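You operate a simulated robot arm through the tools that you are given. There is no shell and no other tool.

You are at the controls of a simulated robot arm. One attempt, no reset.

Task
Dial the card's code, turn both catches off and open the red suitcase.
Fine: White, pink and yellow dial take the digits in the card's order. Keep fingers clear of lids and flaps; drop and force nothing.
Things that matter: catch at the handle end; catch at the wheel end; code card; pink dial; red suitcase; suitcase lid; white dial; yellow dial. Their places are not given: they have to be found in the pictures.

Only the result counts: the job must be done as asked and must still hold three seconds after the hand-in. Knocking over, shifting, dropping, spilling or breaking anything else fails it. Lids that push on must go on centred and level and be pressed home; caps that screw on are set level and turned clockwise until they are tight.

Robot
A 6-joint arm with a two-finger gripper, fixed in place. Base frame: the origin is on the floor under the middle of its stand, x ahead of it, y to its left, z up. Units: m, degrees, N and s.
It reaches about 1.572 m from its shoulder. Its first joint turns from -166.0 to 166.0 degrees. Payload 2.45 kg.
The TCP is the grasp point between the finger pads, 0.02 m short of the fingertips. In the tool frame z runs along the fingers and y along their closing line. The gripper opens to 0.14 m; its body begins 0.168 m behind the TCP.
Orientation is that of the tool frame in the base frame, as a unit quaternion [w, x, y, z]. With the fingers straight down and closing along the base's y, the tool's x points along the base's -x, its y along +y and its z along -z.

Tools
- The arm moves only by the tool send_rows. Its arguments are lists of equal length, an entry for each row: "jaw": the gripper command, from -1 (shut) to 1 (fully open), values between in proportion; "translation": the shift along the tool's x, y, z in units of 20 mm (1.0 is 20 mm), a list of three; "dr": the turn, a rotation vector about the tool's x, y, z in units of 6 degrees (1.0 is 6 degrees), a list of three. In form: {"jaw": [jaw, ...], "translation": [[x, y, z], ...], "dr": [[rx, ry, rz], ...]}. A call has 1 to 20 rows; each row shifts and turns the commanded pose from where the row before left it, along the tool's axes as they then stand. A call with a number of a shift or a turn outside -1 to 1 is refused whole. Each row takes 0.2 s and may step no farther than 0.05 m and 8.6 degrees from the row before; otherwise, or with a gripper value out of range, the whole call is refused. A pose out of reach is approached as far as the arm can. The call stops where the force on the tool passes 50 N (or 10 N more than at its start, if that is more) or the arm is blocked; 0.2 s more then pass. Each finger travels about 0.045 m/s and halts on what it meets, pressing with about 45 N; the grip force reading is that of the motor and also rises with nothing between the fingers. The clock runs only during rows and for 0.2 s after the last one: add rows that do not move to give the fingers time. It gives the time, the measured TCP pose, the force on the tool (base axes), the opening and the grip force at its end, in the units of the frame above (readings bear some noise), with the torque about the TCP (base axes, N m) and any sound that the robot's microphone picked up.
- Cameras (640 x 400 px; columns grow to the right, rows downward): "scene" is fixed at [0.2194, 0.6503, 1.2988]; the picture's right is [-0.37, -0.93, 0.00], its down [-0.23, 0.09, -0.97] and it looks along [0.90, -0.36, -0.24] (base axes); focal length 240 px, centre (320, 200). "wrist" rides on the gripper at [0.078, 0.011, -0.209] in the tool frame; the picture's right is [-0.14, 0.99, 0.00], its down [-0.92, -0.13, -0.37] and it looks along [-0.36, -0.05, 0.93] (tool axes); focal length 280 px, centre (320, 200).
- get_image(camera): a new picture of that camera. The clock stands still meanwhile.
- point_at(camera, pixels): there is no depth. For up to 12 entries [column, row, z] of the newest picture of that camera ("zoom" is the newest enlarged one), the place [x, y] in the base frame at which the ray of that pixel passes the height z, good to about 0.003 m. The clock stands still meanwhile.
- enlarge(camera, box): a new picture of the part [left, top, right, bottom] of that camera's present view, enlarged. The clock stands still meanwhile.
- close_job(): hands the job in; it is judged then, once.

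Unless the task says otherwise, let go and move clear before handing in.

The tools are called after ">>>" by a JSON object that holds its "name" and its "arguments". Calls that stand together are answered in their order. send_rows: Moves the arm, as the interface text tells. Its arguments: {"type":"object","properties":{"jaw":{"type":"array"},"translation":{"type":"array"},"dr":{"type":"array"}},"required":["jaw","translation","dr"]} The other tools are called the same way: get_image (camera) takes a picture; point_at (camera, pixels) gives the place at which the rays of pixels pass given heights; enlarge (camera, box) takes an enlarged picture of a part of a camera's view; close_job () hands the job in.

At the start:

```text
time_s: 0.0
ee_pos: [0.6074, 0.3305, 1.337]
orientation: [0.0, 0.0, 1.0, -0.001]
force: [-0.6, 0.6, 0.0]
moment: [0.01, -0.01, 0.02]
gripper_width: 0.1401
grasp_force: 0.0
```

scene: 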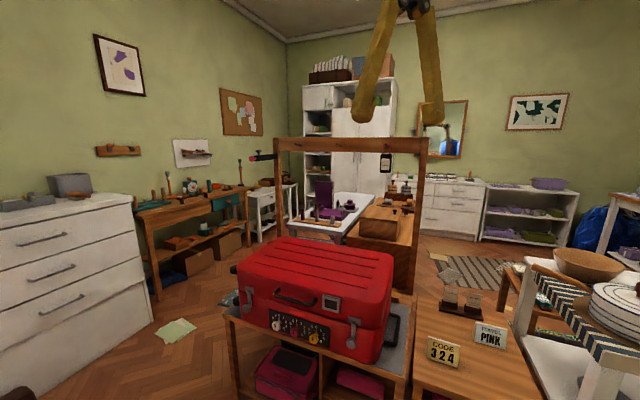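
wrist: 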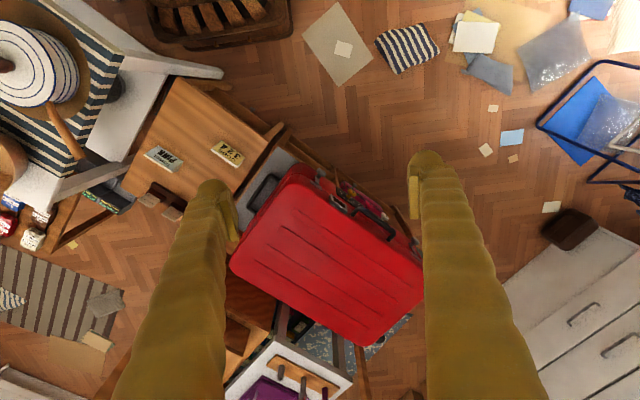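

The scene shows a red suitcase at about (315,300), with dials near (300,328), catches at (247,297) and (352,333), and a code card "3 2 4" at (442,350). I'll enlarge these areas to see details.

>>> {"name": "enlarge", "arguments": {"camera": "scene", "box": [220, 270, 380, 370]}}

>>> {"name": "enlarge", "arguments": {"camera": "scene", "box": [400, 310, 528, 390]}}

>>> {"name": "enlarge", "arguments": {"camera": "wrist", "box": [220, 130, 444, 270]}}

```text
4.00 times, centred on (300, 320) of scene
```

zoom: 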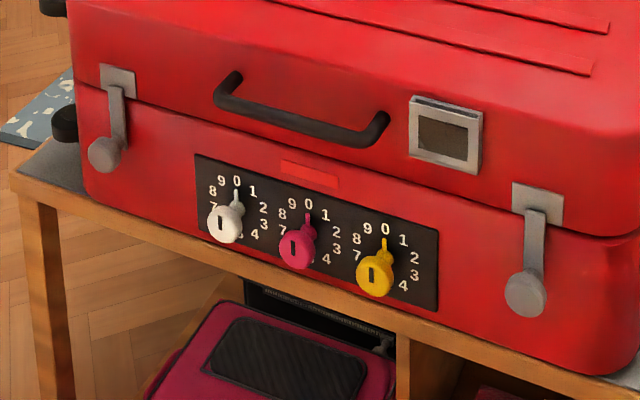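

```text
5.00 times, centred on (464, 350) of scene
```

zoom: 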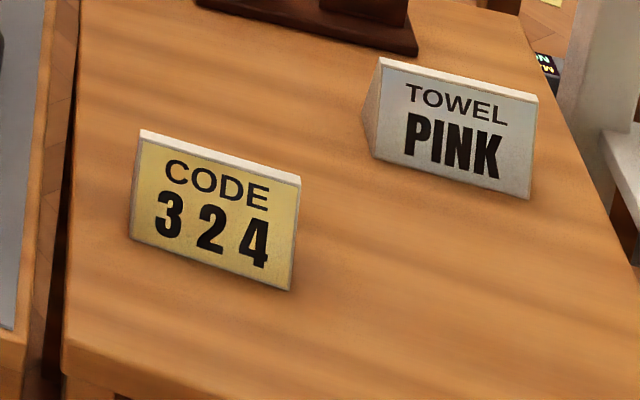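

```text
2.86 times, centred on (332, 200) of wrist
```

zoom: 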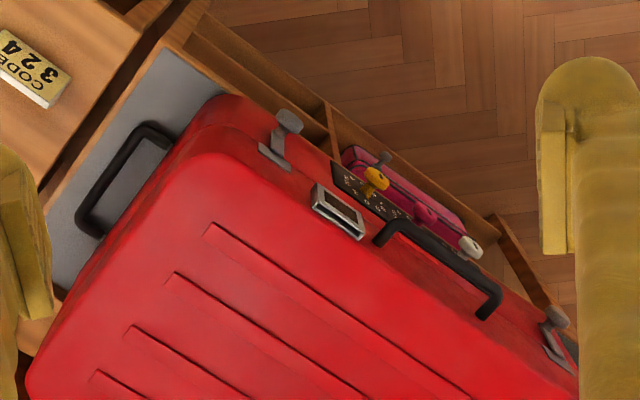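

The card reads 324, so white=3, pink=2 and yellow=4. By rough triangulation the front face normal points about (-0.7, 0.7), with the dials near z 0.6. I'll first turn the gripper about the vertical at this safe height, so I can then pitch it to look at the front face.

>>> {"name": "send_rows", "arguments": {"jaw": [1, 1, 1, 1, 1, 1, 1, 1, 1, 1, 1, 1, 1, 1, 1, 1, 1, 1, 1, 1], "translation": [[0, 0, 0], [0, 0, 0], [0, 0, 0], [0, 0, 0], [0, 0, 0], [0, 0, 0], [0, 0, 0], [0, 0, 0], [0, 0, 0], [0, 0, 0], [0, 0, 0], [0, 0, 0], [0, 0, 0], [0, 0, 0], [0, 0, 0], [0, 0, 0], [0, 0, 0], [0, 0, 0], [0, 0, 0], [0, 0, 0]], "dr": [[0, 0, -1], [0, 0, -1], [0, 0, -1], [0, 0, -1], [0, 0, -1], [0, 0, -1], [0, 0, -1], [0, 0, -1], [0, 0, -1], [0, 0, -1], [0, 0, -1], [0, 0, -1], [0, 0, -1], [0, 0, -1], [0, 0, -1], [0, 0, -1], [0, 0, -1], [0, 0, -1], [0, 0, -1], [0, 0, -1]]}}

```text
time_s: 4.2
ee_pos: [0.607, 0.3309, 1.3379]
orientation: [0.0, 0.866, -0.499, 0.0]
force: [-0.1, -0.2, 0.4]
moment: [0.0, -0.02, 0.0]
gripper_width: 0.1401
grasp_force: 0.1
```

The yaw went as commanded, now at 210°. I'll finish the yaw and shift out in front of the case's face at the same height.

>>> {"name": "send_rows", "arguments": {"jaw": [1, 1, 1, 1, 1, 1, 1, 1, 1, 1, 1, 1, 1, 1, 1, 1, 1, 1], "translation": [[0, 0, 0], [0, 0, 0], [0, 0, 0], [-0.887, -0.947, 0], [-0.887, -0.947, 0], [-0.887, -0.947, 0], [-0.887, -0.947, 0], [-0.887, -0.947, 0], [-0.887, -0.947, 0], [-0.887, -0.947, 0], [-0.887, -0.947, 0], [-0.887, -0.947, 0], [-0.887, -0.947, 0], [-0.887, -0.947, 0], [-0.887, -0.947, 0], [-0.887, -0.947, 0], [-0.887, -0.947, 0], [-0.887, -0.947, 0]], "dr": [[0, 0, -1], [0, 0, -1], [0, 0, -0.5], [0, 0, 0], [0, 0, 0], [0, 0, 0], [0, 0, 0], [0, 0, 0], [0, 0, 0], [0, 0, 0], [0, 0, 0], [0, 0, 0], [0, 0, 0], [0, 0, 0], [0, 0, 0], [0, 0, 0], [0, 0, 0], [0, 0, 0]]}}

>>> {"name": "get_image", "arguments": {"camera": "wrist"}}

>>> {"name": "get_image", "arguments": {"camera": "scene"}}

```text
time_s: 8.0
ee_pos: [0.6208, 0.7189, 1.339]
orientation: [-0.001, 0.924, -0.383, 0.001]
force: [0.1, -0.3, 1.2]
moment: [0.03, -0.02, -0.01]
gripper_width: 0.1398
grasp_force: 0.2
```

```text
taken
```

wrist: 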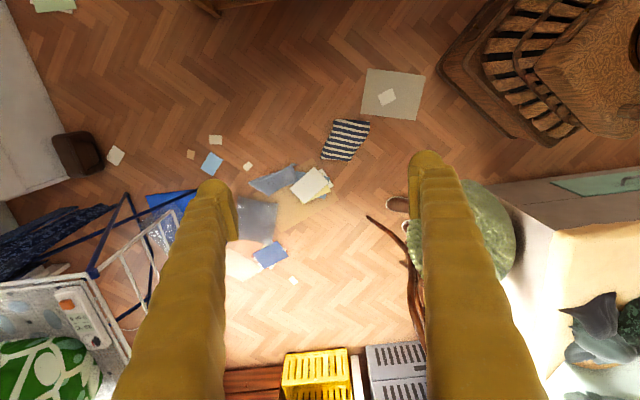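

```text
taken
```

scene: 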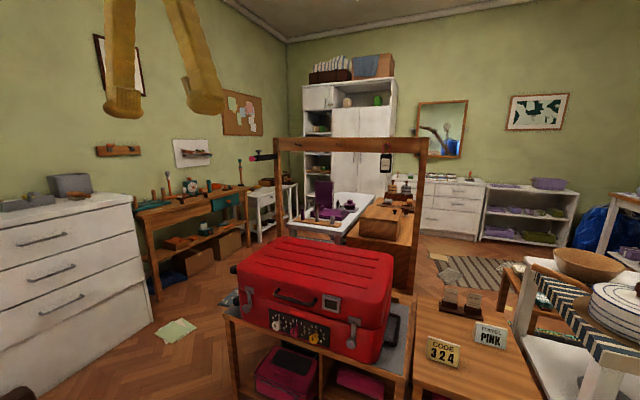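

The wrist view now looks away from the case, as expected before the pitch. I'll pitch +90° about tool y so the gripper points horizontally at the face.

>>> {"name": "send_rows", "arguments": {"jaw": [1, 1, 1, 1, 1, 1, 1, 1, 1, 1, 1, 1, 1, 1, 1], "translation": [[0, 0, 0], [0, 0, 0], [0, 0, 0], [0, 0, 0], [0, 0, 0], [0, 0, 0], [0, 0, 0], [0, 0, 0], [0, 0, 0], [0, 0, 0], [0, 0, 0], [0, 0, 0], [0, 0, 0], [0, 0, 0], [0, 0, 0]], "dr": [[0, 1, 0], [0, 1, 0], [0, 1, 0], [0, 1, 0], [0, 1, 0], [0, 1, 0], [0, 1, 0], [0, 1, 0], [0, 1, 0], [0, 1, 0], [0, 1, 0], [0, 1, 0], [0, 1, 0], [0, 1, 0], [0, 1, 0]]}}

>>> {"name": "get_image", "arguments": {"camera": "wrist"}}

>>> {"name": "get_image", "arguments": {"camera": "scene"}}

```text
time_s: 11.2
ee_pos: [0.6199, 0.7198, 1.3379]
orientation: [0.27, 0.653, -0.271, 0.654]
force: [-0.9, 0.2, 0.2]
moment: [0.02, 0.02, 0.03]
gripper_width: 0.1401
grasp_force: 0.1
```

```text
taken
```

wrist: 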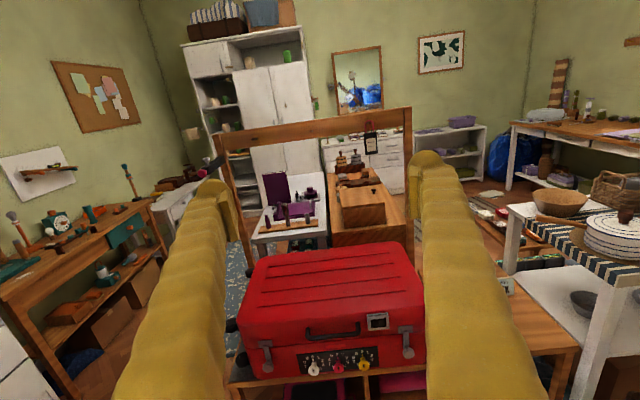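

```text
taken
```

scene: 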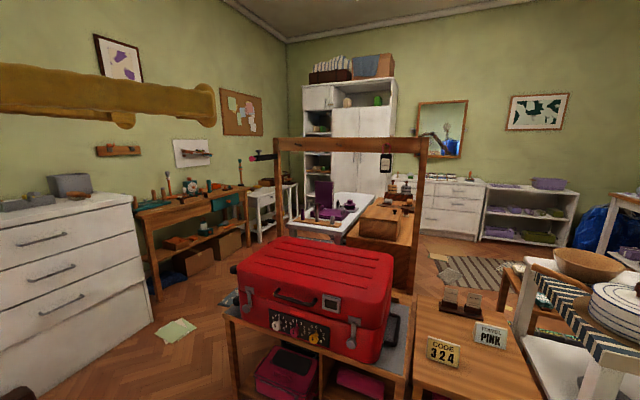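

The arm took the pose easily, and the case is at wrist (330,320) nearly face-on. I'll lower by 0.5 m in two stages for a frontal look at the dials and catches.

>>> {"name": "send_rows", "arguments": {"jaw": [1, 1, 1, 1, 1, 1, 1, 1, 1, 1, 1, 1, 1, 1, 1, 1, 1, 1, 1, 1], "translation": [[-1, 0, 0], [-1, 0, 0], [-1, 0, 0], [-1, 0, 0], [-1, 0, 0], [-1, 0, 0], [-1, 0, 0], [-1, 0, 0], [-1, 0, 0], [-1, 0, 0], [-1, 0, 0], [-1, 0, 0], [-1, 0, 0], [-1, 0, 0], [-1, 0, 0], [-1, 0, 0], [-1, 0, 0], [-1, 0, 0], [-1, 0, 0], [-1, 0, 0]], "dr": [[0, 0, 0], [0, 0, 0], [0, 0, 0], [0, 0, 0], [0, 0, 0], [0, 0, 0], [0, 0, 0], [0, 0, 0], [0, 0, 0], [0, 0, 0], [0, 0, 0], [0, 0, 0], [0, 0, 0], [0, 0, 0], [0, 0, 0], [0, 0, 0], [0, 0, 0], [0, 0, 0], [0, 0, 0], [0, 0, 0]]}}

>>> {"name": "get_image", "arguments": {"camera": "wrist"}}

>>> {"name": "get_image", "arguments": {"camera": "scene"}}

```text
time_s: 15.4
ee_pos: [0.6215, 0.7196, 0.9381]
orientation: [0.271, 0.653, -0.272, 0.653]
force: [0.0, 0.0, 0.9]
moment: [0.0, 0.01, 0.0]
gripper_width: 0.1401
grasp_force: 0.1
```

```text
taken
```

wrist: 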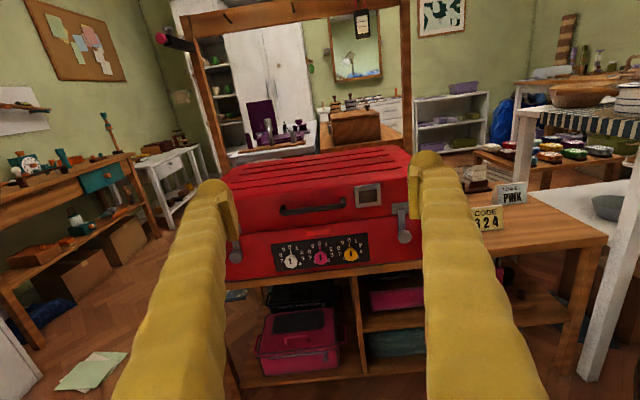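

```text
taken
```

scene: 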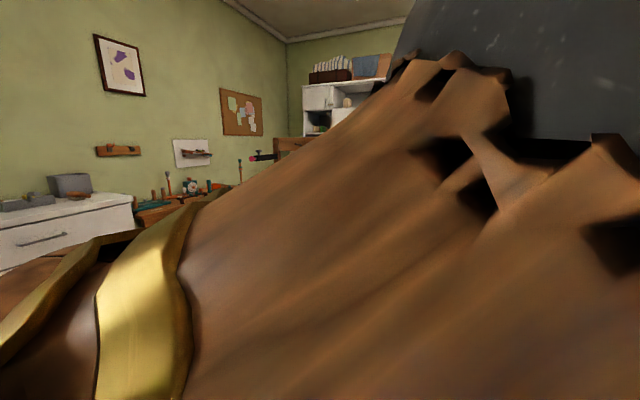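

The case face is visible at wrist (215–415, 150–280), while the scene camera is blocked by the arm. I'll enlarge the dials and both catches.

>>> {"name": "enlarge", "arguments": {"camera": "wrist", "box": [220, 150, 420, 275]}}

>>> {"name": "enlarge", "arguments": {"camera": "wrist", "box": [270, 225, 366, 285]}}

```text
3.20 times, centred on (320, 212) of wrist
```

zoom: 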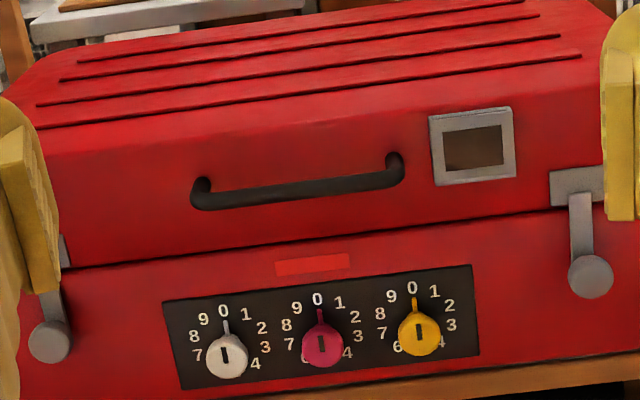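

```text
6.67 times, centred on (318, 255) of wrist
```

zoom: 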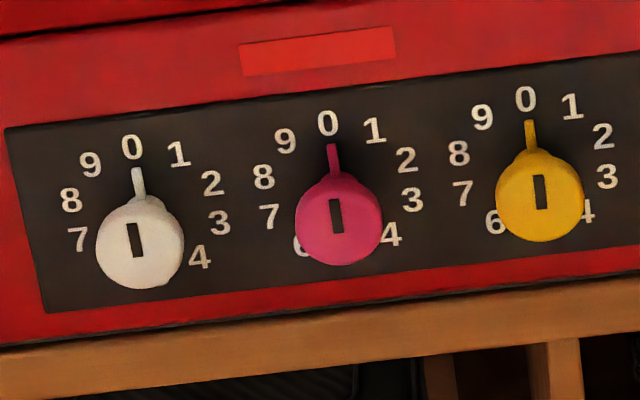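

The dials are round knobs with pointers at 0, numbered clockwise in 36° steps. The catches are levers with round ends pivoting on the lid plates. I'll lower another 0.2 m for a second view to triangulate positions.

>>> {"name": "send_rows", "arguments": {"jaw": [1, 1, 1, 1, 1, 1, 1, 1, 1, 1], "translation": [[-1, 0, 0], [-1, 0, 0], [-1, 0, 0], [-1, 0, 0], [-1, 0, 0], [-1, 0, 0], [-1, 0, 0], [-1, 0, 0], [-1, 0, 0], [-1, 0, 0]], "dr": [[0, 0, 0], [0, 0, 0], [0, 0, 0], [0, 0, 0], [0, 0, 0], [0, 0, 0], [0, 0, 0], [0, 0, 0], [0, 0, 0], [0, 0, 0]]}}

>>> {"name": "get_image", "arguments": {"camera": "wrist"}}

>>> {"name": "enlarge", "arguments": {"camera": "wrist", "box": [220, 60, 420, 185]}}

```text
time_s: 17.6
ee_pos: [0.6204, 0.7185, 0.7387]
orientation: [0.27, 0.653, -0.272, 0.653]
force: [0.3, -0.8, 0.2]
moment: [0.03, 0.01, -0.02]
gripper_width: 0.1401
grasp_force: 0.1
```

```text
taken
```

wrist: 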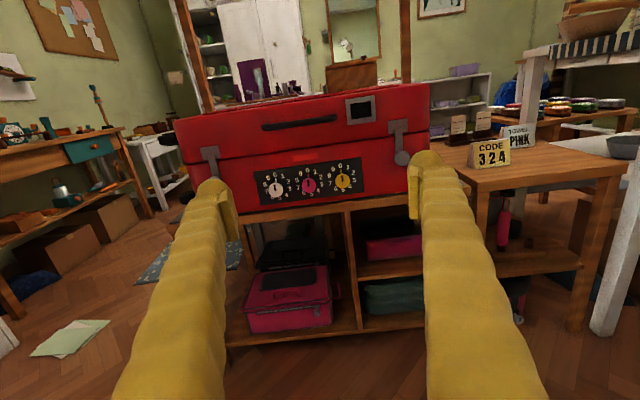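

```text
3.20 times, centred on (320, 122) of wrist
```

zoom: 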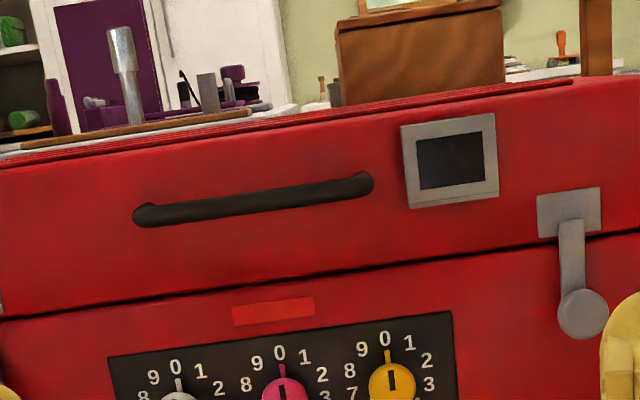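

The second view puts the knob heads about 0.40 m in front of the TCP at z≈0.615, and the catch ends at z≈0.652. I'll move about 0.22 m nearer to measure the knobs, panel and bench edge more accurately.

>>> {"name": "send_rows", "arguments": {"jaw": [1, 1, 1, 1, 1, 1, 1, 1, 1, 1, 1], "translation": [[-0.15, -0.195, 1], [-0.15, -0.195, 1], [-0.15, -0.195, 1], [-0.15, -0.195, 1], [-0.15, -0.195, 1], [-0.15, -0.195, 1], [-0.15, -0.195, 1], [-0.15, -0.195, 1], [-0.15, -0.195, 1], [-0.15, -0.195, 1], [-0.15, -0.195, 1]], "dr": [[0, 0, 0], [0, 0, 0], [0, 0, 0], [0, 0, 0], [0, 0, 0], [0, 0, 0], [0, 0, 0], [0, 0, 0], [0, 0, 0], [0, 0, 0], [0, 0, 0]]}}

>>> {"name": "get_image", "arguments": {"camera": "wrist"}}

>>> {"name": "enlarge", "arguments": {"camera": "wrist", "box": [230, 150, 410, 262]}}

```text
time_s: 20.0
ee_pos: [0.8063, 0.5951, 0.705]
orientation: [0.27, 0.653, -0.27, 0.654]
force: [-0.9, 0.6, 0.3]
moment: [-0.02, -0.01, 0.0]
gripper_width: 0.14
grasp_force: 0.0
```

```text
taken
```

wrist: 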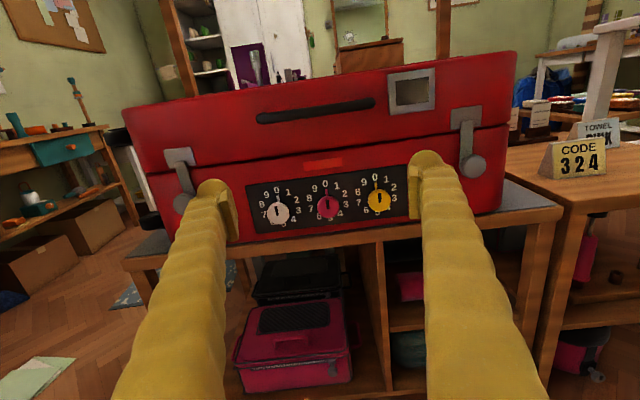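

```text
3.56 times, centred on (320, 206) of wrist
```

zoom: 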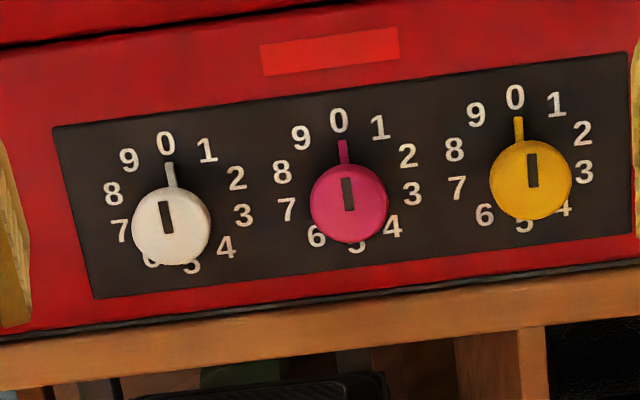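

The pink dial sits at wrist (328,207) and white and yellow at (278,214) and (379,200), all near z≈0.617. I want a closer look at the bench edge below the dials and at the catches before I plan the grips.

>>> {"name": "enlarge", "arguments": {"camera": "wrist", "box": [236, 190, 332, 250]}}

>>> {"name": "enlarge", "arguments": {"camera": "wrist", "box": [440, 90, 520, 140]}}

>>> {"name": "enlarge", "arguments": {"camera": "wrist", "box": [140, 130, 236, 190]}}

>>> {"name": "enlarge", "arguments": {"camera": "wrist", "box": [440, 100, 536, 250]}}

```text
6.67 times, centred on (284, 220) of wrist
```

zoom: 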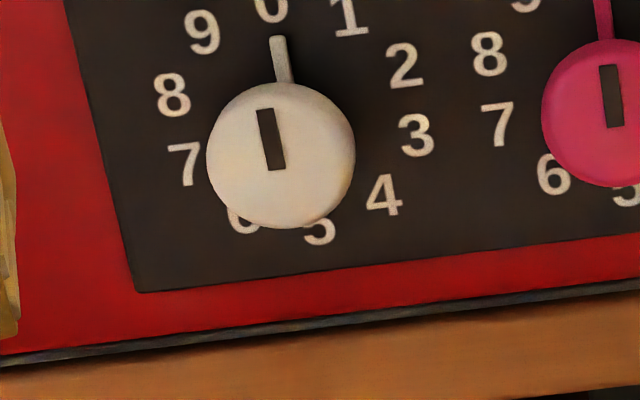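

```text
8.00 times, centred on (480, 115) of wrist
```

zoom: 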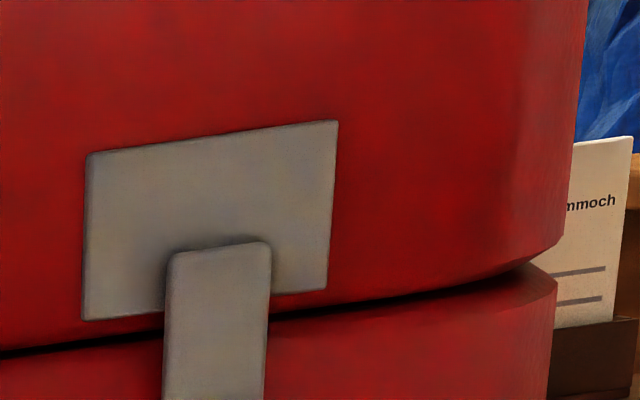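

```text
6.67 times, centred on (188, 160) of wrist
```

zoom: 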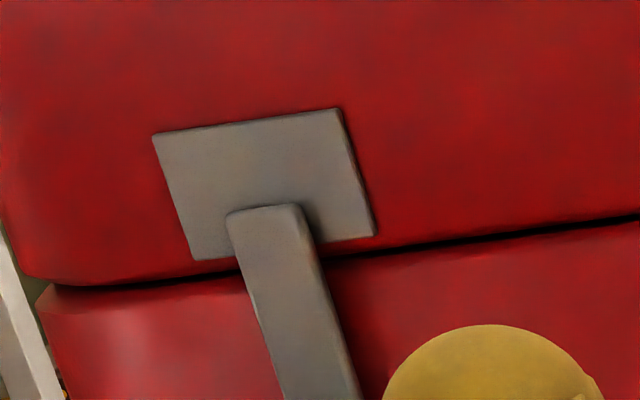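

```text
2.67 times, centred on (488, 175) of wrist
```

zoom: 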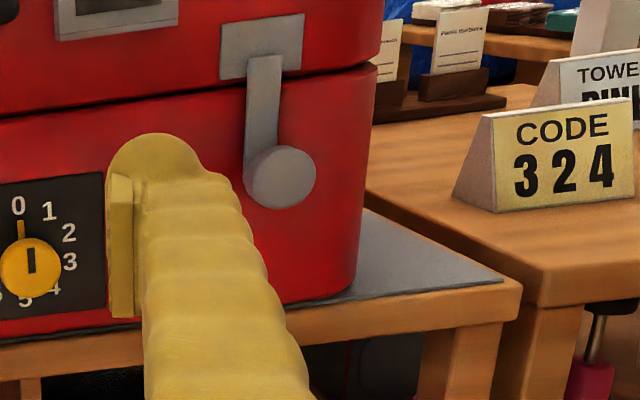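

The case sits almost flush with the bench's front edge, the knobs are about 34 mm across and stick out about 24 mm, and the bench top is about 58 mm below the knob axes. I'll bring the gripper level with the pink dial, stop short of it, narrow the jaw to about 60 mm and check alignment.

>>> {"name": "send_rows", "arguments": {"jaw": [-0.15, -0.15, -0.15, -0.15, -0.15, -0.15, -0.15], "translation": [[-0.87, 0, 0.8], [-0.87, 0, 0.8], [-0.87, 0, 0.8], [-0.87, 0, 0.8], [-0.87, 0, 0.8], [0, 0, 0], [0, 0, 0]], "dr": [[0, 0, 0], [0, 0, 0], [0, 0, 0], [0, 0, 0], [0, 0, 0], [0, 0, 0], [0, 0, 0]]}}

>>> {"name": "get_image", "arguments": {"camera": "wrist"}}

>>> {"name": "enlarge", "arguments": {"camera": "wrist", "box": [240, 110, 400, 210]}}

```text
time_s: 21.6
ee_pos: [0.863, 0.5378, 0.6182]
orientation: [0.271, 0.654, -0.271, 0.653]
force: [-0.5, 0.0, 0.1]
moment: [0.02, 0.01, -0.01]
gripper_width: 0.0599
grasp_force: 0.0
```

```text
taken
```

wrist: 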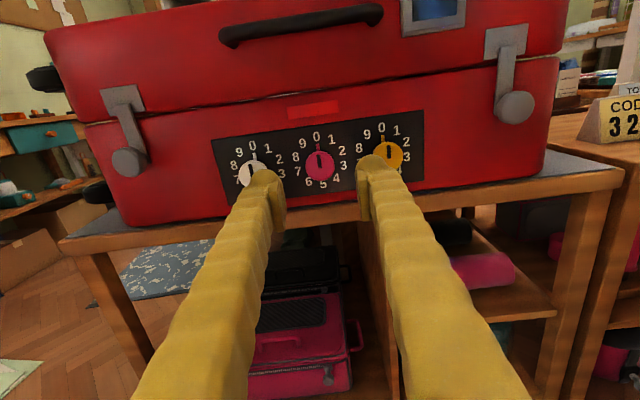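

```text
4.00 times, centred on (320, 160) of wrist
```

zoom: 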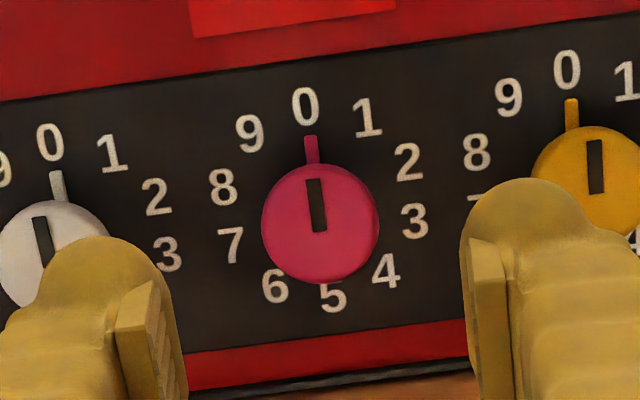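

The pink head is at wrist (320,166), centred laterally and about 3 mm below the gripper axis. I'll drop 3 mm, roll -36° so the 72° turn is symmetric, and advance to just before the knob for a check.

>>> {"name": "send_rows", "arguments": {"jaw": [-0.15, -0.15, -0.15, -0.15, -0.15, -0.15, -0.15, -0.15, -0.15, -0.15, -0.15], "translation": [[-0.15, 0, 0], [0, 0, 0], [0, 0, 0], [0, 0, 0], [0, 0, 0], [0, 0, 0], [0, 0, 0], [0, 0, 0.9], [0, 0, 0.9], [0, 0, 0.9], [0, 0, 0.8]], "dr": [[0, 0, 0], [0, 0, -1], [0, 0, -1], [0, 0, -1], [0, 0, -1], [0, 0, -1], [0, 0, -1], [0, 0, 0], [0, 0, 0], [0, 0, 0], [0, 0, 0]]}}

>>> {"name": "get_image", "arguments": {"camera": "wrist"}}

>>> {"name": "enlarge", "arguments": {"camera": "wrist", "box": [240, 130, 400, 230]}}

```text
time_s: 24.0
ee_pos: [0.9134, 0.4875, 0.6147]
orientation: [0.459, 0.705, -0.055, 0.538]
force: [0.2, 0.5, 0.4]
moment: [-0.05, 0.02, 0.01]
gripper_width: 0.0593
grasp_force: 0.1
```

```text
taken
```

wrist: 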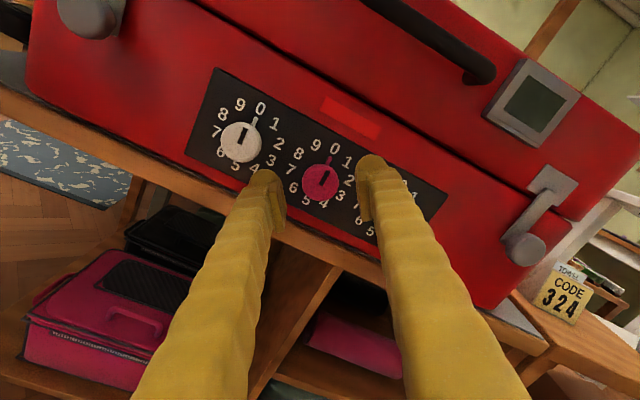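

```text
4.00 times, centred on (320, 180) of wrist
```

zoom: 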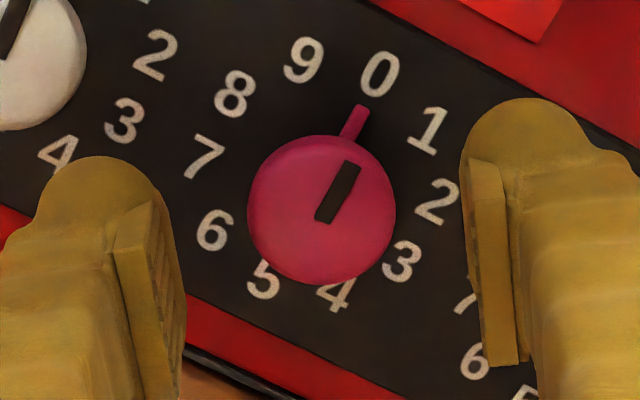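

The pink head at wrist (320,182) and its digit ring at (320,174) are consistent with being on the gripper axis, with the head about 31 mm ahead of the TCP. I'll advance 30 mm so the pads overlap the knob, then look before closing.

>>> {"name": "send_rows", "arguments": {"jaw": [-0.15, -0.15, -0.15], "translation": [[0, 0, 0.5], [0, 0, 0.5], [0, 0, 0.5]], "dr": [[0, 0, 0], [0, 0, 0], [0, 0, 0]]}}

>>> {"name": "enlarge", "arguments": {"camera": "wrist", "box": [240, 140, 400, 240]}}

```text
time_s: 24.8
ee_pos: [0.9346, 0.4671, 0.6153]
orientation: [0.459, 0.705, -0.055, 0.537]
force: [0.5, 0.7, 0.9]
moment: [-0.01, 0.01, 0.02]
gripper_width: 0.0593
grasp_force: 0.1
```

```text
4.00 times, centred on (320, 190) of wrist
```

zoom: 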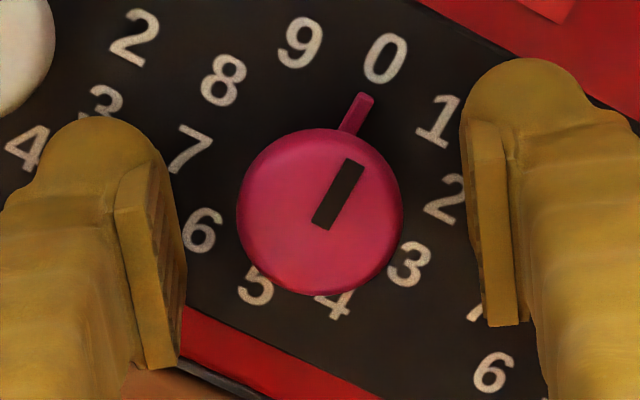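

The knob is centred between the pads at zoom (319,211), with no contact force yet. I'll go 4 mm deeper and close on it.

>>> {"name": "send_rows", "arguments": {"jaw": [-0.15, -1, -1, -1, -1], "translation": [[0, 0, 0.2], [0, 0, 0], [0, 0, 0], [0, 0, 0], [0, 0, 0]], "dr": [[0, 0, 0], [0, 0, 0], [0, 0, 0], [0, 0, 0], [0, 0, 0]]}}

>>> {"name": "enlarge", "arguments": {"camera": "wrist", "box": [240, 140, 400, 240]}}

```text
time_s: 26.0
ee_pos: [0.9363, 0.4639, 0.6148]
orientation: [0.459, 0.705, -0.056, 0.538]
force: [6.9, 4.2, 0.0]
moment: [0.01, -0.05, 0.06]
gripper_width: 0.031
grasp_force: 44.9
```

```text
4.00 times, centred on (320, 190) of wrist
```

zoom: 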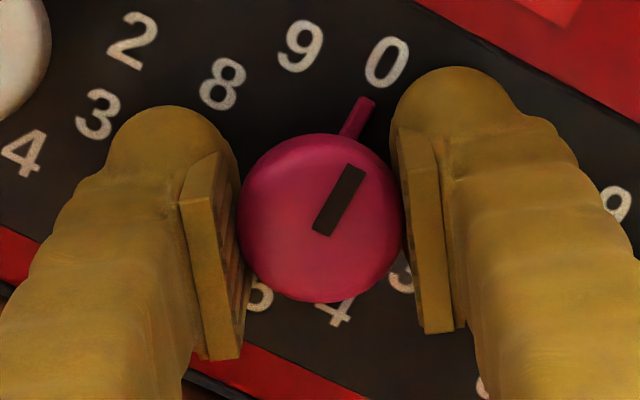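

Gripped at 31 mm with 45 N, and there is a small 8 N sideways load. I'll ease about 0.6 mm toward the load direction and turn 36° clockwise (one digit), then check.

>>> {"name": "send_rows", "arguments": {"jaw": [-1, -1, -1, -1, -1, -1, -1], "translation": [[0, -0.03, 0], [0, 0, 0], [0, 0, 0], [0, 0, 0], [0, 0, 0], [0, 0, 0], [0, 0, 0]], "dr": [[0, 0, 0], [0, 0, 1], [0, 0, 1], [0, 0, 1], [0, 0, 1], [0, 0, 1], [0, 0, 1]]}}

>>> {"name": "enlarge", "arguments": {"camera": "wrist", "box": [240, 140, 400, 240]}}

```text
time_s: 27.6
ee_pos: [0.9361, 0.4638, 0.6145]
orientation: [0.27, 0.653, -0.271, 0.654]
force: [-5.2, -13.7, 12.0]
moment: [-0.06, -0.03, -0.09]
gripper_width: 0.0308
grasp_force: 44.9
```

```text
4.00 times, centred on (320, 190) of wrist
```

zoom: 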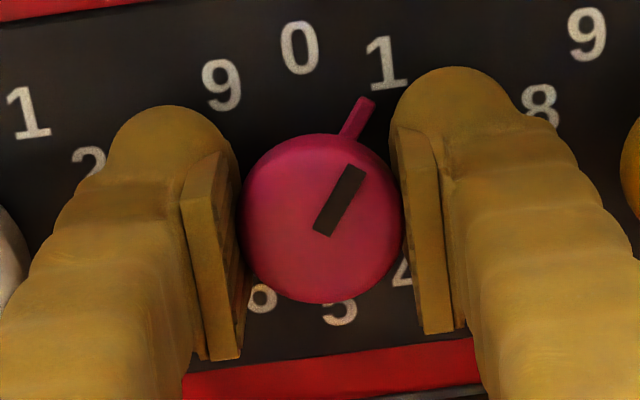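

The pink pointer is now at 1. The reaction is about 18 N, mostly toward -u and up, so I'll ease about 0.6 mm that way and turn another 36° to 2.

>>> {"name": "send_rows", "arguments": {"jaw": [-1, -1, -1, -1, -1, -1, -1], "translation": [[0.03, 0.035, 0], [0, 0, 0], [0, 0, 0], [0, 0, 0], [0, 0, 0], [0, 0, 0], [0, 0, 0]], "dr": [[0, 0, 0], [0, 0, 1], [0, 0, 1], [0, 0, 1], [0, 0, 1], [0, 0, 1], [0, 0, 1]]}}

>>> {"name": "enlarge", "arguments": {"camera": "wrist", "box": [240, 140, 400, 240]}}

```text
time_s: 29.2
ee_pos: [0.9353, 0.4632, 0.6144]
orientation: [0.056, 0.537, -0.46, 0.705]
force: [19.0, -8.6, 0.3]
moment: [0.02, -0.02, 0.01]
gripper_width: 0.031
grasp_force: 44.8
```

```text
4.00 times, centred on (320, 190) of wrist
```

zoom: 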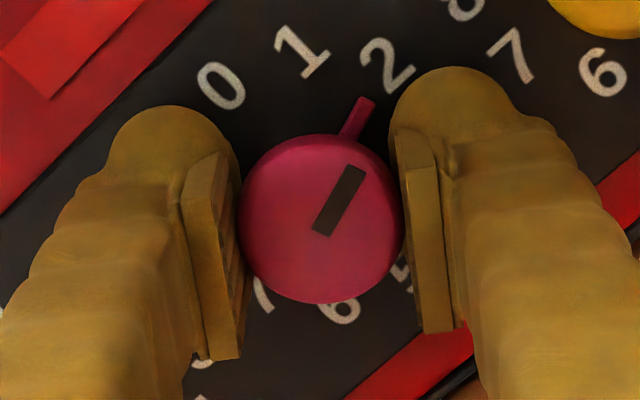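

The pink pointer is at 2 and moved rigidly with the gripper. I'll open to the narrow width, back off 50 mm and check the dial.

>>> {"name": "send_rows", "arguments": {"jaw": [-0.15, -0.15, -0.15, -0.15, -0.15, -0.15, -0.15], "translation": [[0, 0, 0], [0, 0, 0], [0, 0, 0], [0, 0, -0.8], [0, 0, -0.8], [0, 0, -0.9], [0, 0, 0]], "dr": [[0, 0, 0], [0, 0, 0], [0, 0, 0], [0, 0, 0], [0, 0, 0], [0, 0, 0], [0, 0, 0]]}}

>>> {"name": "get_image", "arguments": {"camera": "wrist"}}

>>> {"name": "enlarge", "arguments": {"camera": "wrist", "box": [240, 120, 400, 220]}}

```text
time_s: 30.8
ee_pos: [0.9016, 0.4988, 0.6142]
orientation: [0.055, 0.538, -0.459, 0.705]
force: [0.1, 0.3, 0.3]
moment: [-0.01, 0.02, -0.01]
gripper_width: 0.0593
grasp_force: 0.1
```

```text
taken
```

wrist: 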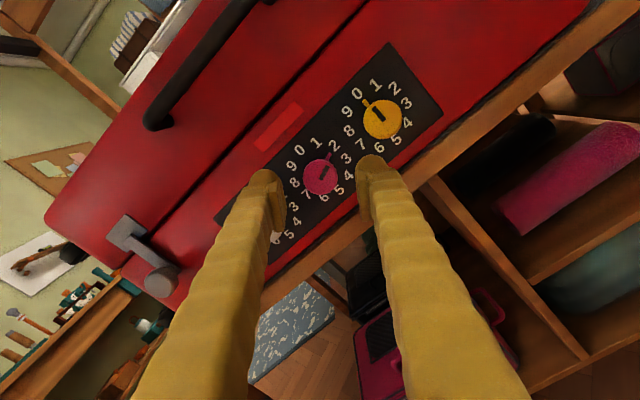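

```text
4.00 times, centred on (320, 170) of wrist
```

zoom: 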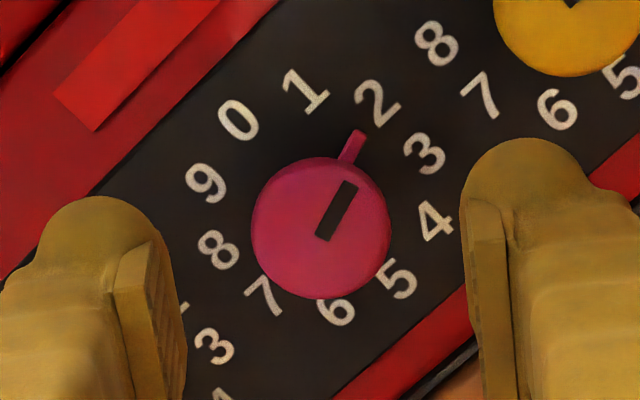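

Pink reads exactly 2 and stays there. Next is yellow: shift 77.5 mm along the face and roll back to -72°, so the 144° turn fits in a single grip.

>>> {"name": "send_rows", "arguments": {"jaw": [-0.15, -0.15, -0.15, -0.15, -0.15, -0.15, -0.15, -0.15, -0.15, -0.15, -0.15, -0.15, -0.15, -0.15, -0.15, -0.15, -0.15, -0.15, -0.15, -0.15], "translation": [[0.57, 0.784, 0], [0.57, 0.784, 0], [0.57, 0.784, 0], [0.57, 0.784, 0], [0, 0, 0], [0, 0, 0], [0, 0, 0], [0, 0, 0], [0, 0, 0], [0, 0, 0], [0, 0, 0], [0, 0, 0], [0, 0, 0], [0, 0, 0], [0, 0, 0], [0, 0, 0], [0, 0, 0], [0, 0, 0], [0, 0, 0], [0, 0, 0]], "dr": [[0, 0, 0], [0, 0, 0], [0, 0, 0], [0, 0, 0], [0, 0, -1], [0, 0, -1], [0, 0, -1], [0, 0, -1], [0, 0, -1], [0, 0, -1], [0, 0, -1], [0, 0, -1], [0, 0, -1], [0, 0, -1], [0, 0, -1], [0, 0, -1], [0, 0, -1], [0, 0, -1], [0, 0, -1], [0, 0, -1]]}}

>>> {"name": "send_rows", "arguments": {"jaw": [-0.15, -0.15, -0.15], "translation": [[0, 0, 0], [0, 0, 0], [0, 0, 0]], "dr": [[0, 0, -1], [0, 0, -1], [0, 0, 0]]}}

>>> {"name": "get_image", "arguments": {"camera": "wrist"}}

>>> {"name": "enlarge", "arguments": {"camera": "wrist", "box": [240, 120, 400, 220]}}

```text
time_s: 35.0
ee_pos: [0.8456, 0.4451, 0.6154]
orientation: [0.561, 0.701, 0.093, 0.431]
force: [-0.2, -0.2, 0.0]
moment: [-0.02, 0.0, 0.01]
gripper_width: 0.0595
grasp_force: 0.0
```

```text
time_s: 35.8
ee_pos: [0.8443, 0.4447, 0.6149]
orientation: [0.603, 0.687, 0.165, 0.369]
force: [-0.2, 0.5, 0.1]
moment: [0.01, -0.01, 0.0]
gripper_width: 0.0595
grasp_force: 0.0
```

```text
taken
```

wrist: 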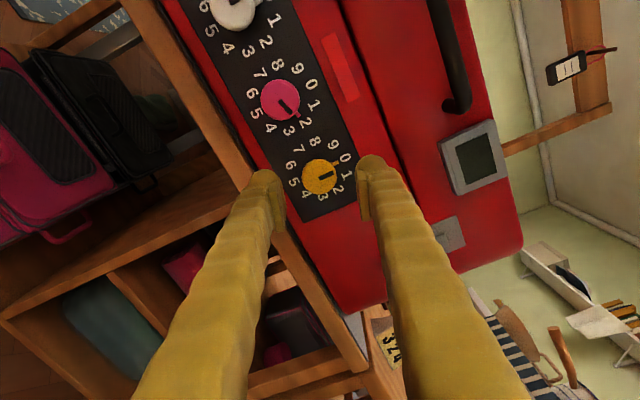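

```text
4.00 times, centred on (320, 170) of wrist
```

zoom: 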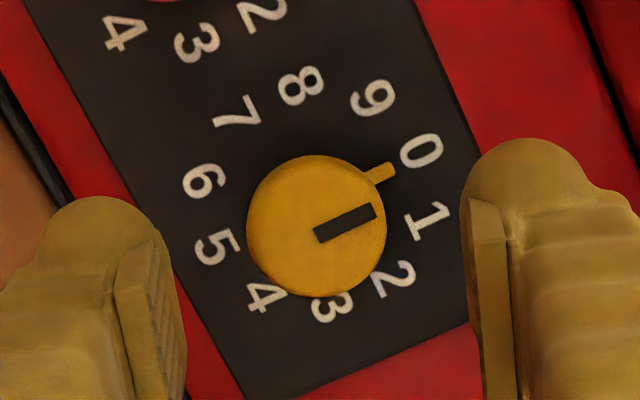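

Yellow's ring centre is within 1 mm of the gripper axis. At roll -72° the pointer would sit under a finger, so I'll use two 72° turns instead. First comes a 1 mm correction, then roll to -36°, then advance 48 mm and check.

>>> {"name": "send_rows", "arguments": {"jaw": [-0.15, -0.15, -0.15, -0.15, -0.15, -0.15, -0.15, -0.15, -0.15, -0.15], "translation": [[0.025, -0.05, 0], [0, 0, 0], [0, 0, 0], [0, 0, 0], [0, 0, 0], [0, 0, 0], [0, 0, 0], [0, 0, 0.8], [0, 0, 0.8], [0, 0, 0.8]], "dr": [[0, 0, 0], [0, 0, 1], [0, 0, 1], [0, 0, 1], [0, 0, 1], [0, 0, 1], [0, 0, 1], [0, 0, 0], [0, 0, 0], [0, 0, 0]]}}

>>> {"name": "enlarge", "arguments": {"camera": "wrist", "box": [240, 140, 400, 240]}}

```text
time_s: 38.0
ee_pos: [0.8811, 0.4101, 0.6141]
orientation: [0.459, 0.705, -0.055, 0.538]
force: [0.5, -0.2, -0.7]
moment: [0.0, 0.03, -0.01]
gripper_width: 0.0596
grasp_force: 0.0
```

```text
4.00 times, centred on (320, 190) of wrist
```

zoom: 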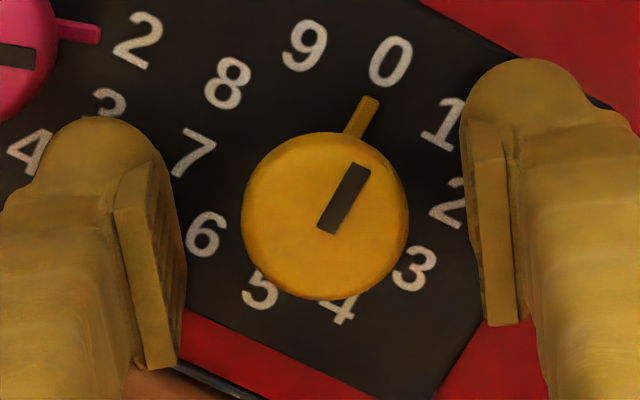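

Yellow is centred between the pads at zoom (325,216), with the pointer clear of the fingers. I'll nudge 0.6 mm, close on it and check the load.

>>> {"name": "send_rows", "arguments": {"jaw": [-0.15, -1, -1, -1, -1], "translation": [[0, 0.03, 0.05], [0, 0, 0], [0, 0, 0], [0, 0, 0], [0, 0, 0]], "dr": [[0, 0, 0], [0, 0, 0], [0, 0, 0], [0, 0, 0], [0, 0, 0]]}}

```text
time_s: 39.2
ee_pos: [0.8806, 0.4096, 0.6148]
orientation: [0.459, 0.705, -0.056, 0.537]
force: [-2.5, -2.7, 1.5]
moment: [0.02, -0.02, 0.02]
gripper_width: 0.0316
grasp_force: 45.0
```

The grip is light and centred, with only about 4 N sideways. I'll turn yellow 72° clockwise to 2, which completes the first half.

>>> {"name": "send_rows", "arguments": {"jaw": [-1, -1, -1, -1, -1, -1, -1, -1, -1, -1, -1, -1], "translation": [[0, 0, 0], [0, 0, 0], [0, 0, 0], [0, 0, 0], [0, 0, 0], [0, 0, 0], [0, 0, 0], [0, 0, 0], [0, 0, 0], [0, 0, 0], [0, 0, 0], [0, 0, 0]], "dr": [[0, 0, 1], [0, 0, 1], [0, 0, 1], [0, 0, 1], [0, 0, 1], [0, 0, 1], [0, 0, 1], [0, 0, 1], [0, 0, 1], [0, 0, 1], [0, 0, 1], [0, 0, 1]]}}

>>> {"name": "enlarge", "arguments": {"camera": "wrist", "box": [240, 140, 400, 240]}}

```text
time_s: 41.8
ee_pos: [0.8819, 0.4093, 0.6148]
orientation: [0.055, 0.537, -0.459, 0.705]
force: [-14.4, -31.0, 3.8]
moment: [0.0, 0.09, -0.18]
gripper_width: 0.0313
grasp_force: 45.5
```

```text
4.00 times, centred on (320, 190) of wrist
```

zoom: 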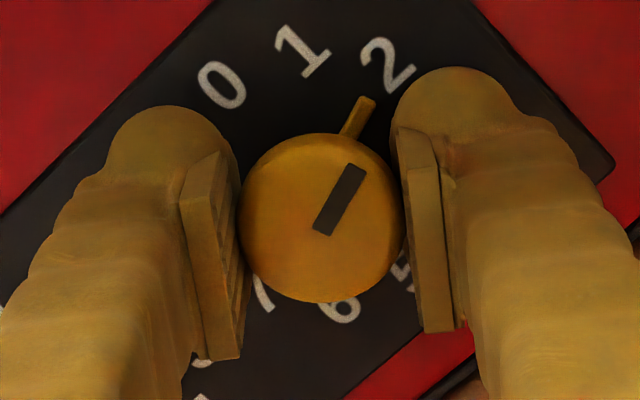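

Yellow is at 2, with a 32 N load toward -u, so the gripper is about 1 mm off its axis. I'll release, back off 30 mm and roll to -72° for the second half.

>>> {"name": "send_rows", "arguments": {"jaw": [-0.15, -0.15, -0.15, -0.15, -0.15, -0.15, -0.15, -0.15, -0.15, -0.15, -0.15, -0.15, -0.15, -0.15, -0.15, -0.15, -0.15, -0.15, -0.15], "translation": [[0, 0, 0], [0, 0, 0], [0, 0, 0], [0, 0, -0.7], [0, 0, -0.8], [0, 0, 0], [0, 0, 0], [0, 0, 0], [0, 0, 0], [0, 0, 0], [0, 0, 0], [0, 0, 0], [0, 0, 0], [0, 0, 0], [0, 0, 0], [0, 0, 0], [0, 0, 0], [0, 0, 0], [0, 0, 0]], "dr": [[0, 0, 0], [0, 0, 0], [0, 0, 0], [0, 0, 0], [0, 0, 0], [0, 0, -1], [0, 0, -1], [0, 0, -1], [0, 0, -1], [0, 0, -1], [0, 0, -1], [0, 0, -1], [0, 0, -1], [0, 0, -1], [0, 0, -1], [0, 0, -1], [0, 0, -1], [0, 0, -1], [0, 0, -1]]}}

>>> {"name": "send_rows", "arguments": {"jaw": [-0.15, -0.15, -0.15, -0.15, -0.15], "translation": [[0, 0, 0], [0, 0, 0], [0, 0, 0], [0, 0, 0], [0, 0, 0]], "dr": [[0, 0, -1], [0, 0, -1], [0, 0, -1], [0, 0, -1], [0, 0, 0]]}}

>>> {"name": "enlarge", "arguments": {"camera": "wrist", "box": [240, 130, 400, 230]}}

```text
time_s: 45.8
ee_pos: [0.8602, 0.4312, 0.6143]
orientation: [0.514, 0.707, 0.019, 0.486]
force: [0.8, 0.4, 0.1]
moment: [0.01, -0.01, 0.0]
gripper_width: 0.0597
grasp_force: 0.0
```

```text
time_s: 47.0
ee_pos: [0.8593, 0.4305, 0.6146]
orientation: [0.603, 0.687, 0.166, 0.369]
force: [-0.9, -0.3, 0.3]
moment: [0.03, 0.03, -0.02]
gripper_width: 0.0594
grasp_force: 0.0
```

```text
4.00 times, centred on (320, 180) of wrist
```

zoom: 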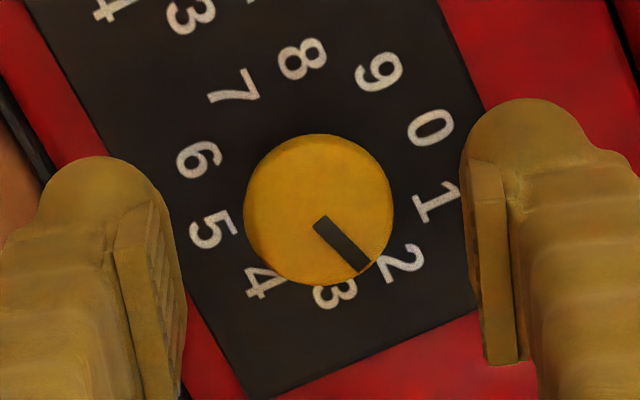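

At roll -72°, yellow is centred (zoom (319,210)) and the pointer at 2 is well away from both fingers. I'll correct 0.7 mm along tool -x, advance 31 mm and close.

>>> {"name": "send_rows", "arguments": {"jaw": [-0.15, -0.15, -0.15, -1, -1, -1, -1], "translation": [[-0.035, 0, 0], [0, 0, 0.75], [0, 0, 0.8], [0, 0, 0], [0, 0, 0], [0, 0, 0], [0, 0, 0]], "dr": [[0, 0, 0], [0, 0, 0], [0, 0, 0], [0, 0, 0], [0, 0, 0], [0, 0, 0], [0, 0, 0]]}}

>>> {"name": "enlarge", "arguments": {"camera": "wrist", "box": [240, 140, 400, 240]}}

```text
time_s: 48.6
ee_pos: [0.8808, 0.4084, 0.614]
orientation: [0.602, 0.688, 0.165, 0.37]
force: [11.6, 3.6, 0.4]
moment: [0.02, 0.02, 0.13]
gripper_width: 0.0309
grasp_force: 45.1
```

```text
4.00 times, centred on (320, 190) of wrist
```

zoom: 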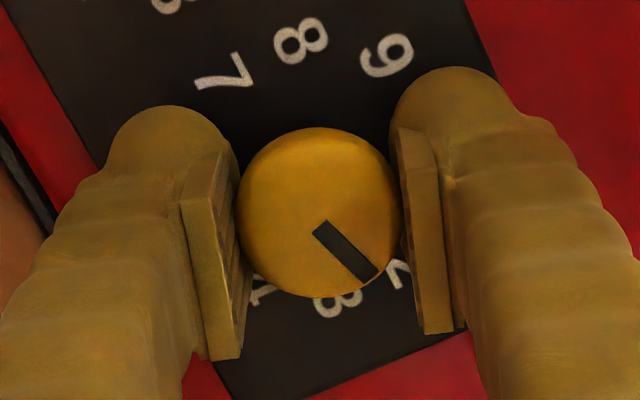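

Gripped at 31 mm with about 12 N. I'll turn one digit (36°) and recheck the load.

>>> {"name": "send_rows", "arguments": {"jaw": [-1, -1, -1, -1, -1, -1], "translation": [[0.025, 0, 0], [0, 0, 0], [0, 0, 0], [0, 0, 0], [0, 0, 0], [0, 0, 0]], "dr": [[0, 0, 1], [0, 0, 1], [0, 0, 1], [0, 0, 1], [0, 0, 1], [0, 0, 1]]}}

```text
time_s: 50.0
ee_pos: [0.8816, 0.4089, 0.6136]
orientation: [0.459, 0.705, -0.055, 0.537]
force: [0.2, -9.8, -0.1]
moment: [-0.04, 0.0, -0.07]
gripper_width: 0.0303
grasp_force: 44.7
```

The load stays around 10 N. I'll turn the last 36° to reach 4.

>>> {"name": "send_rows", "arguments": {"jaw": [-1, -1, -1, -1, -1, -1], "translation": [[0, 0, 0], [0, 0, 0], [0, 0, 0], [0, 0, 0], [0, 0, 0], [0, 0, 0]], "dr": [[0, 0, 1], [0, 0, 1], [0, 0, 1], [0, 0, 1], [0, 0, 1], [0, 0, 1]]}}

>>> {"name": "send_rows", "arguments": {"jaw": [-0.15, -0.15, -0.15, -0.15, -0.15, -0.15, -0.15], "translation": [[0, 0, 0], [0, 0, 0], [0, 0, 0], [0, 0, -0.8], [0, 0, -0.8], [0, 0, -0.9], [0, 0, 0]], "dr": [[0, 0, 0], [0, 0, 0], [0, 0, 0], [0, 0, 0], [0, 0, 0], [0, 0, 0], [0, 0, 0]]}}

>>> {"name": "get_image", "arguments": {"camera": "wrist"}}

>>> {"name": "enlarge", "arguments": {"camera": "wrist", "box": [240, 120, 400, 220]}}

```text
time_s: 51.4
ee_pos: [0.8813, 0.4078, 0.6131]
orientation: [0.27, 0.653, -0.272, 0.653]
force: [7.0, -7.9, -0.1]
moment: [-0.03, -0.01, -0.04]
gripper_width: 0.0301
grasp_force: 44.7
```

```text
time_s: 53.0
ee_pos: [0.8465, 0.4439, 0.6148]
orientation: [0.271, 0.653, -0.271, 0.653]
force: [-0.2, -0.8, -0.7]
moment: [-0.02, 0.03, 0.01]
gripper_width: 0.0594
grasp_force: 0.1
```

```text
taken
```

wrist: 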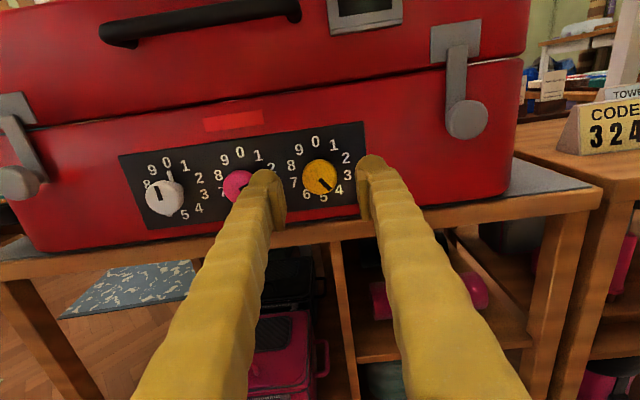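

```text
4.00 times, centred on (320, 170) of wrist
```

zoom: 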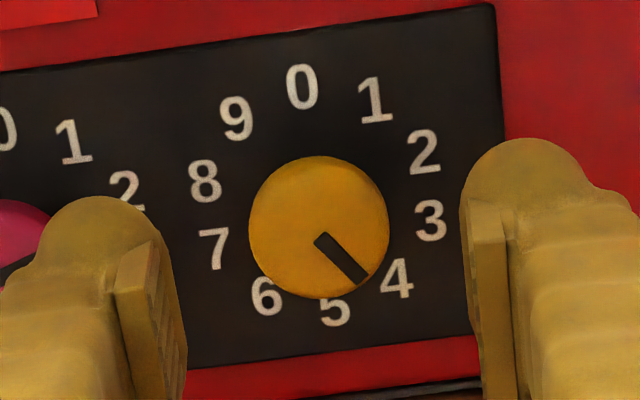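

Yellow reads 4 (slot toward (362,278), digit 4 at (397,279)). Next is white: shift 154.5 mm along the face and roll to -36°.

>>> {"name": "send_rows", "arguments": {"jaw": [-0.15, -0.15, -0.15, -0.15, -0.15, -0.15, -0.15, -0.15, -0.15, -0.15, -0.15, -0.15, -0.15, -0.15, -0.15, -0.15], "translation": [[0, -0.965, 0], [0, -0.965, 0], [0, -0.965, 0], [0, -0.965, 0], [0, -0.965, 0], [0, -0.965, 0], [0, -0.965, 0], [0, -0.965, 0], [0, 0, 0], [0, 0, 0], [0, 0, 0], [0, 0, 0], [0, 0, 0], [0, 0, 0], [0, 0, 0], [0, 0, 0.9]], "dr": [[0, 0, 0], [0, 0, 0], [0, 0, 0], [0, 0, 0], [0, 0, 0], [0, 0, 0], [0, 0, 0], [0, 0, 0], [0, 0, -1], [0, 0, -1], [0, 0, -1], [0, 0, -1], [0, 0, -1], [0, 0, -1], [0, 0, 0], [0, 0, 0]]}}

>>> {"name": "get_image", "arguments": {"camera": "wrist"}}

>>> {"name": "enlarge", "arguments": {"camera": "wrist", "box": [240, 130, 400, 230]}}

```text
time_s: 56.4
ee_pos: [0.9699, 0.5402, 0.6152]
orientation: [0.46, 0.705, -0.057, 0.537]
force: [-0.1, 0.6, 0.0]
moment: [-0.02, 0.02, 0.01]
gripper_width: 0.0595
grasp_force: 0.0
```

```text
taken
```

wrist: 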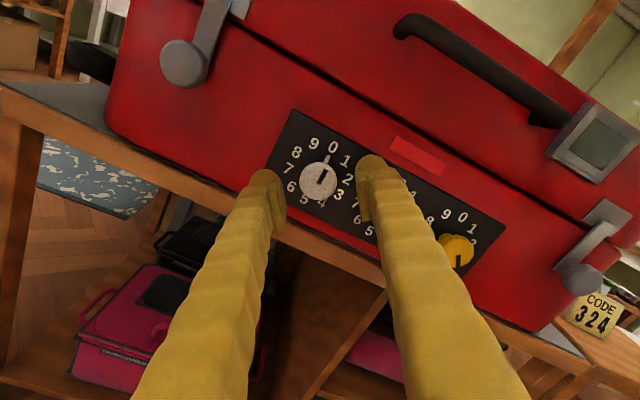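

```text
4.00 times, centred on (320, 180) of wrist
```

zoom: 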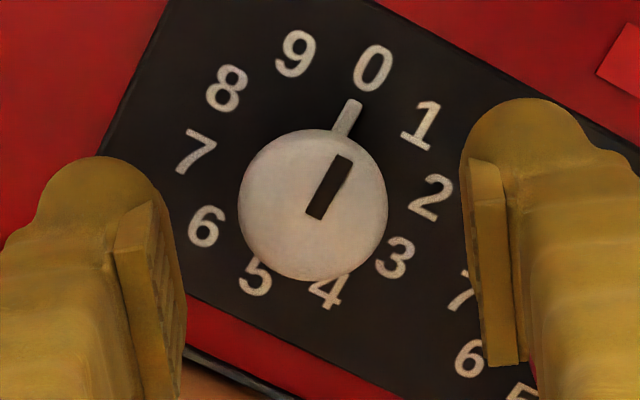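

White is about 1.8 mm left of the axis (zoom (313,205)). I'll correct that, advance 30 mm and check.

>>> {"name": "send_rows", "arguments": {"jaw": [-0.15, -0.15, -0.15, -0.15], "translation": [[0.02, -0.09, 0], [0, 0, 0.75], [0, 0, 0.75], [0, 0, 0]], "dr": [[0, 0, 0], [0, 0, 0], [0, 0, 0], [0, 0, 0]]}}

>>> {"name": "enlarge", "arguments": {"camera": "wrist", "box": [240, 140, 400, 240]}}

```text
time_s: 57.4
ee_pos: [0.9903, 0.5212, 0.6133]
orientation: [0.458, 0.705, -0.055, 0.538]
force: [0.1, -0.2, -0.1]
moment: [-0.03, -0.01, 0.01]
gripper_width: 0.0599
grasp_force: 0.1
```

```text
4.00 times, centred on (320, 190) of wrist
```

zoom: 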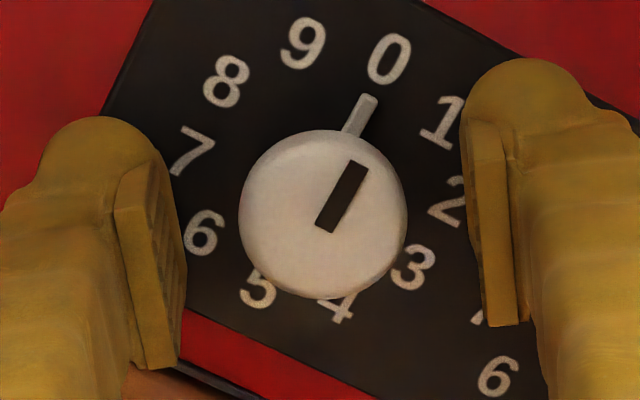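

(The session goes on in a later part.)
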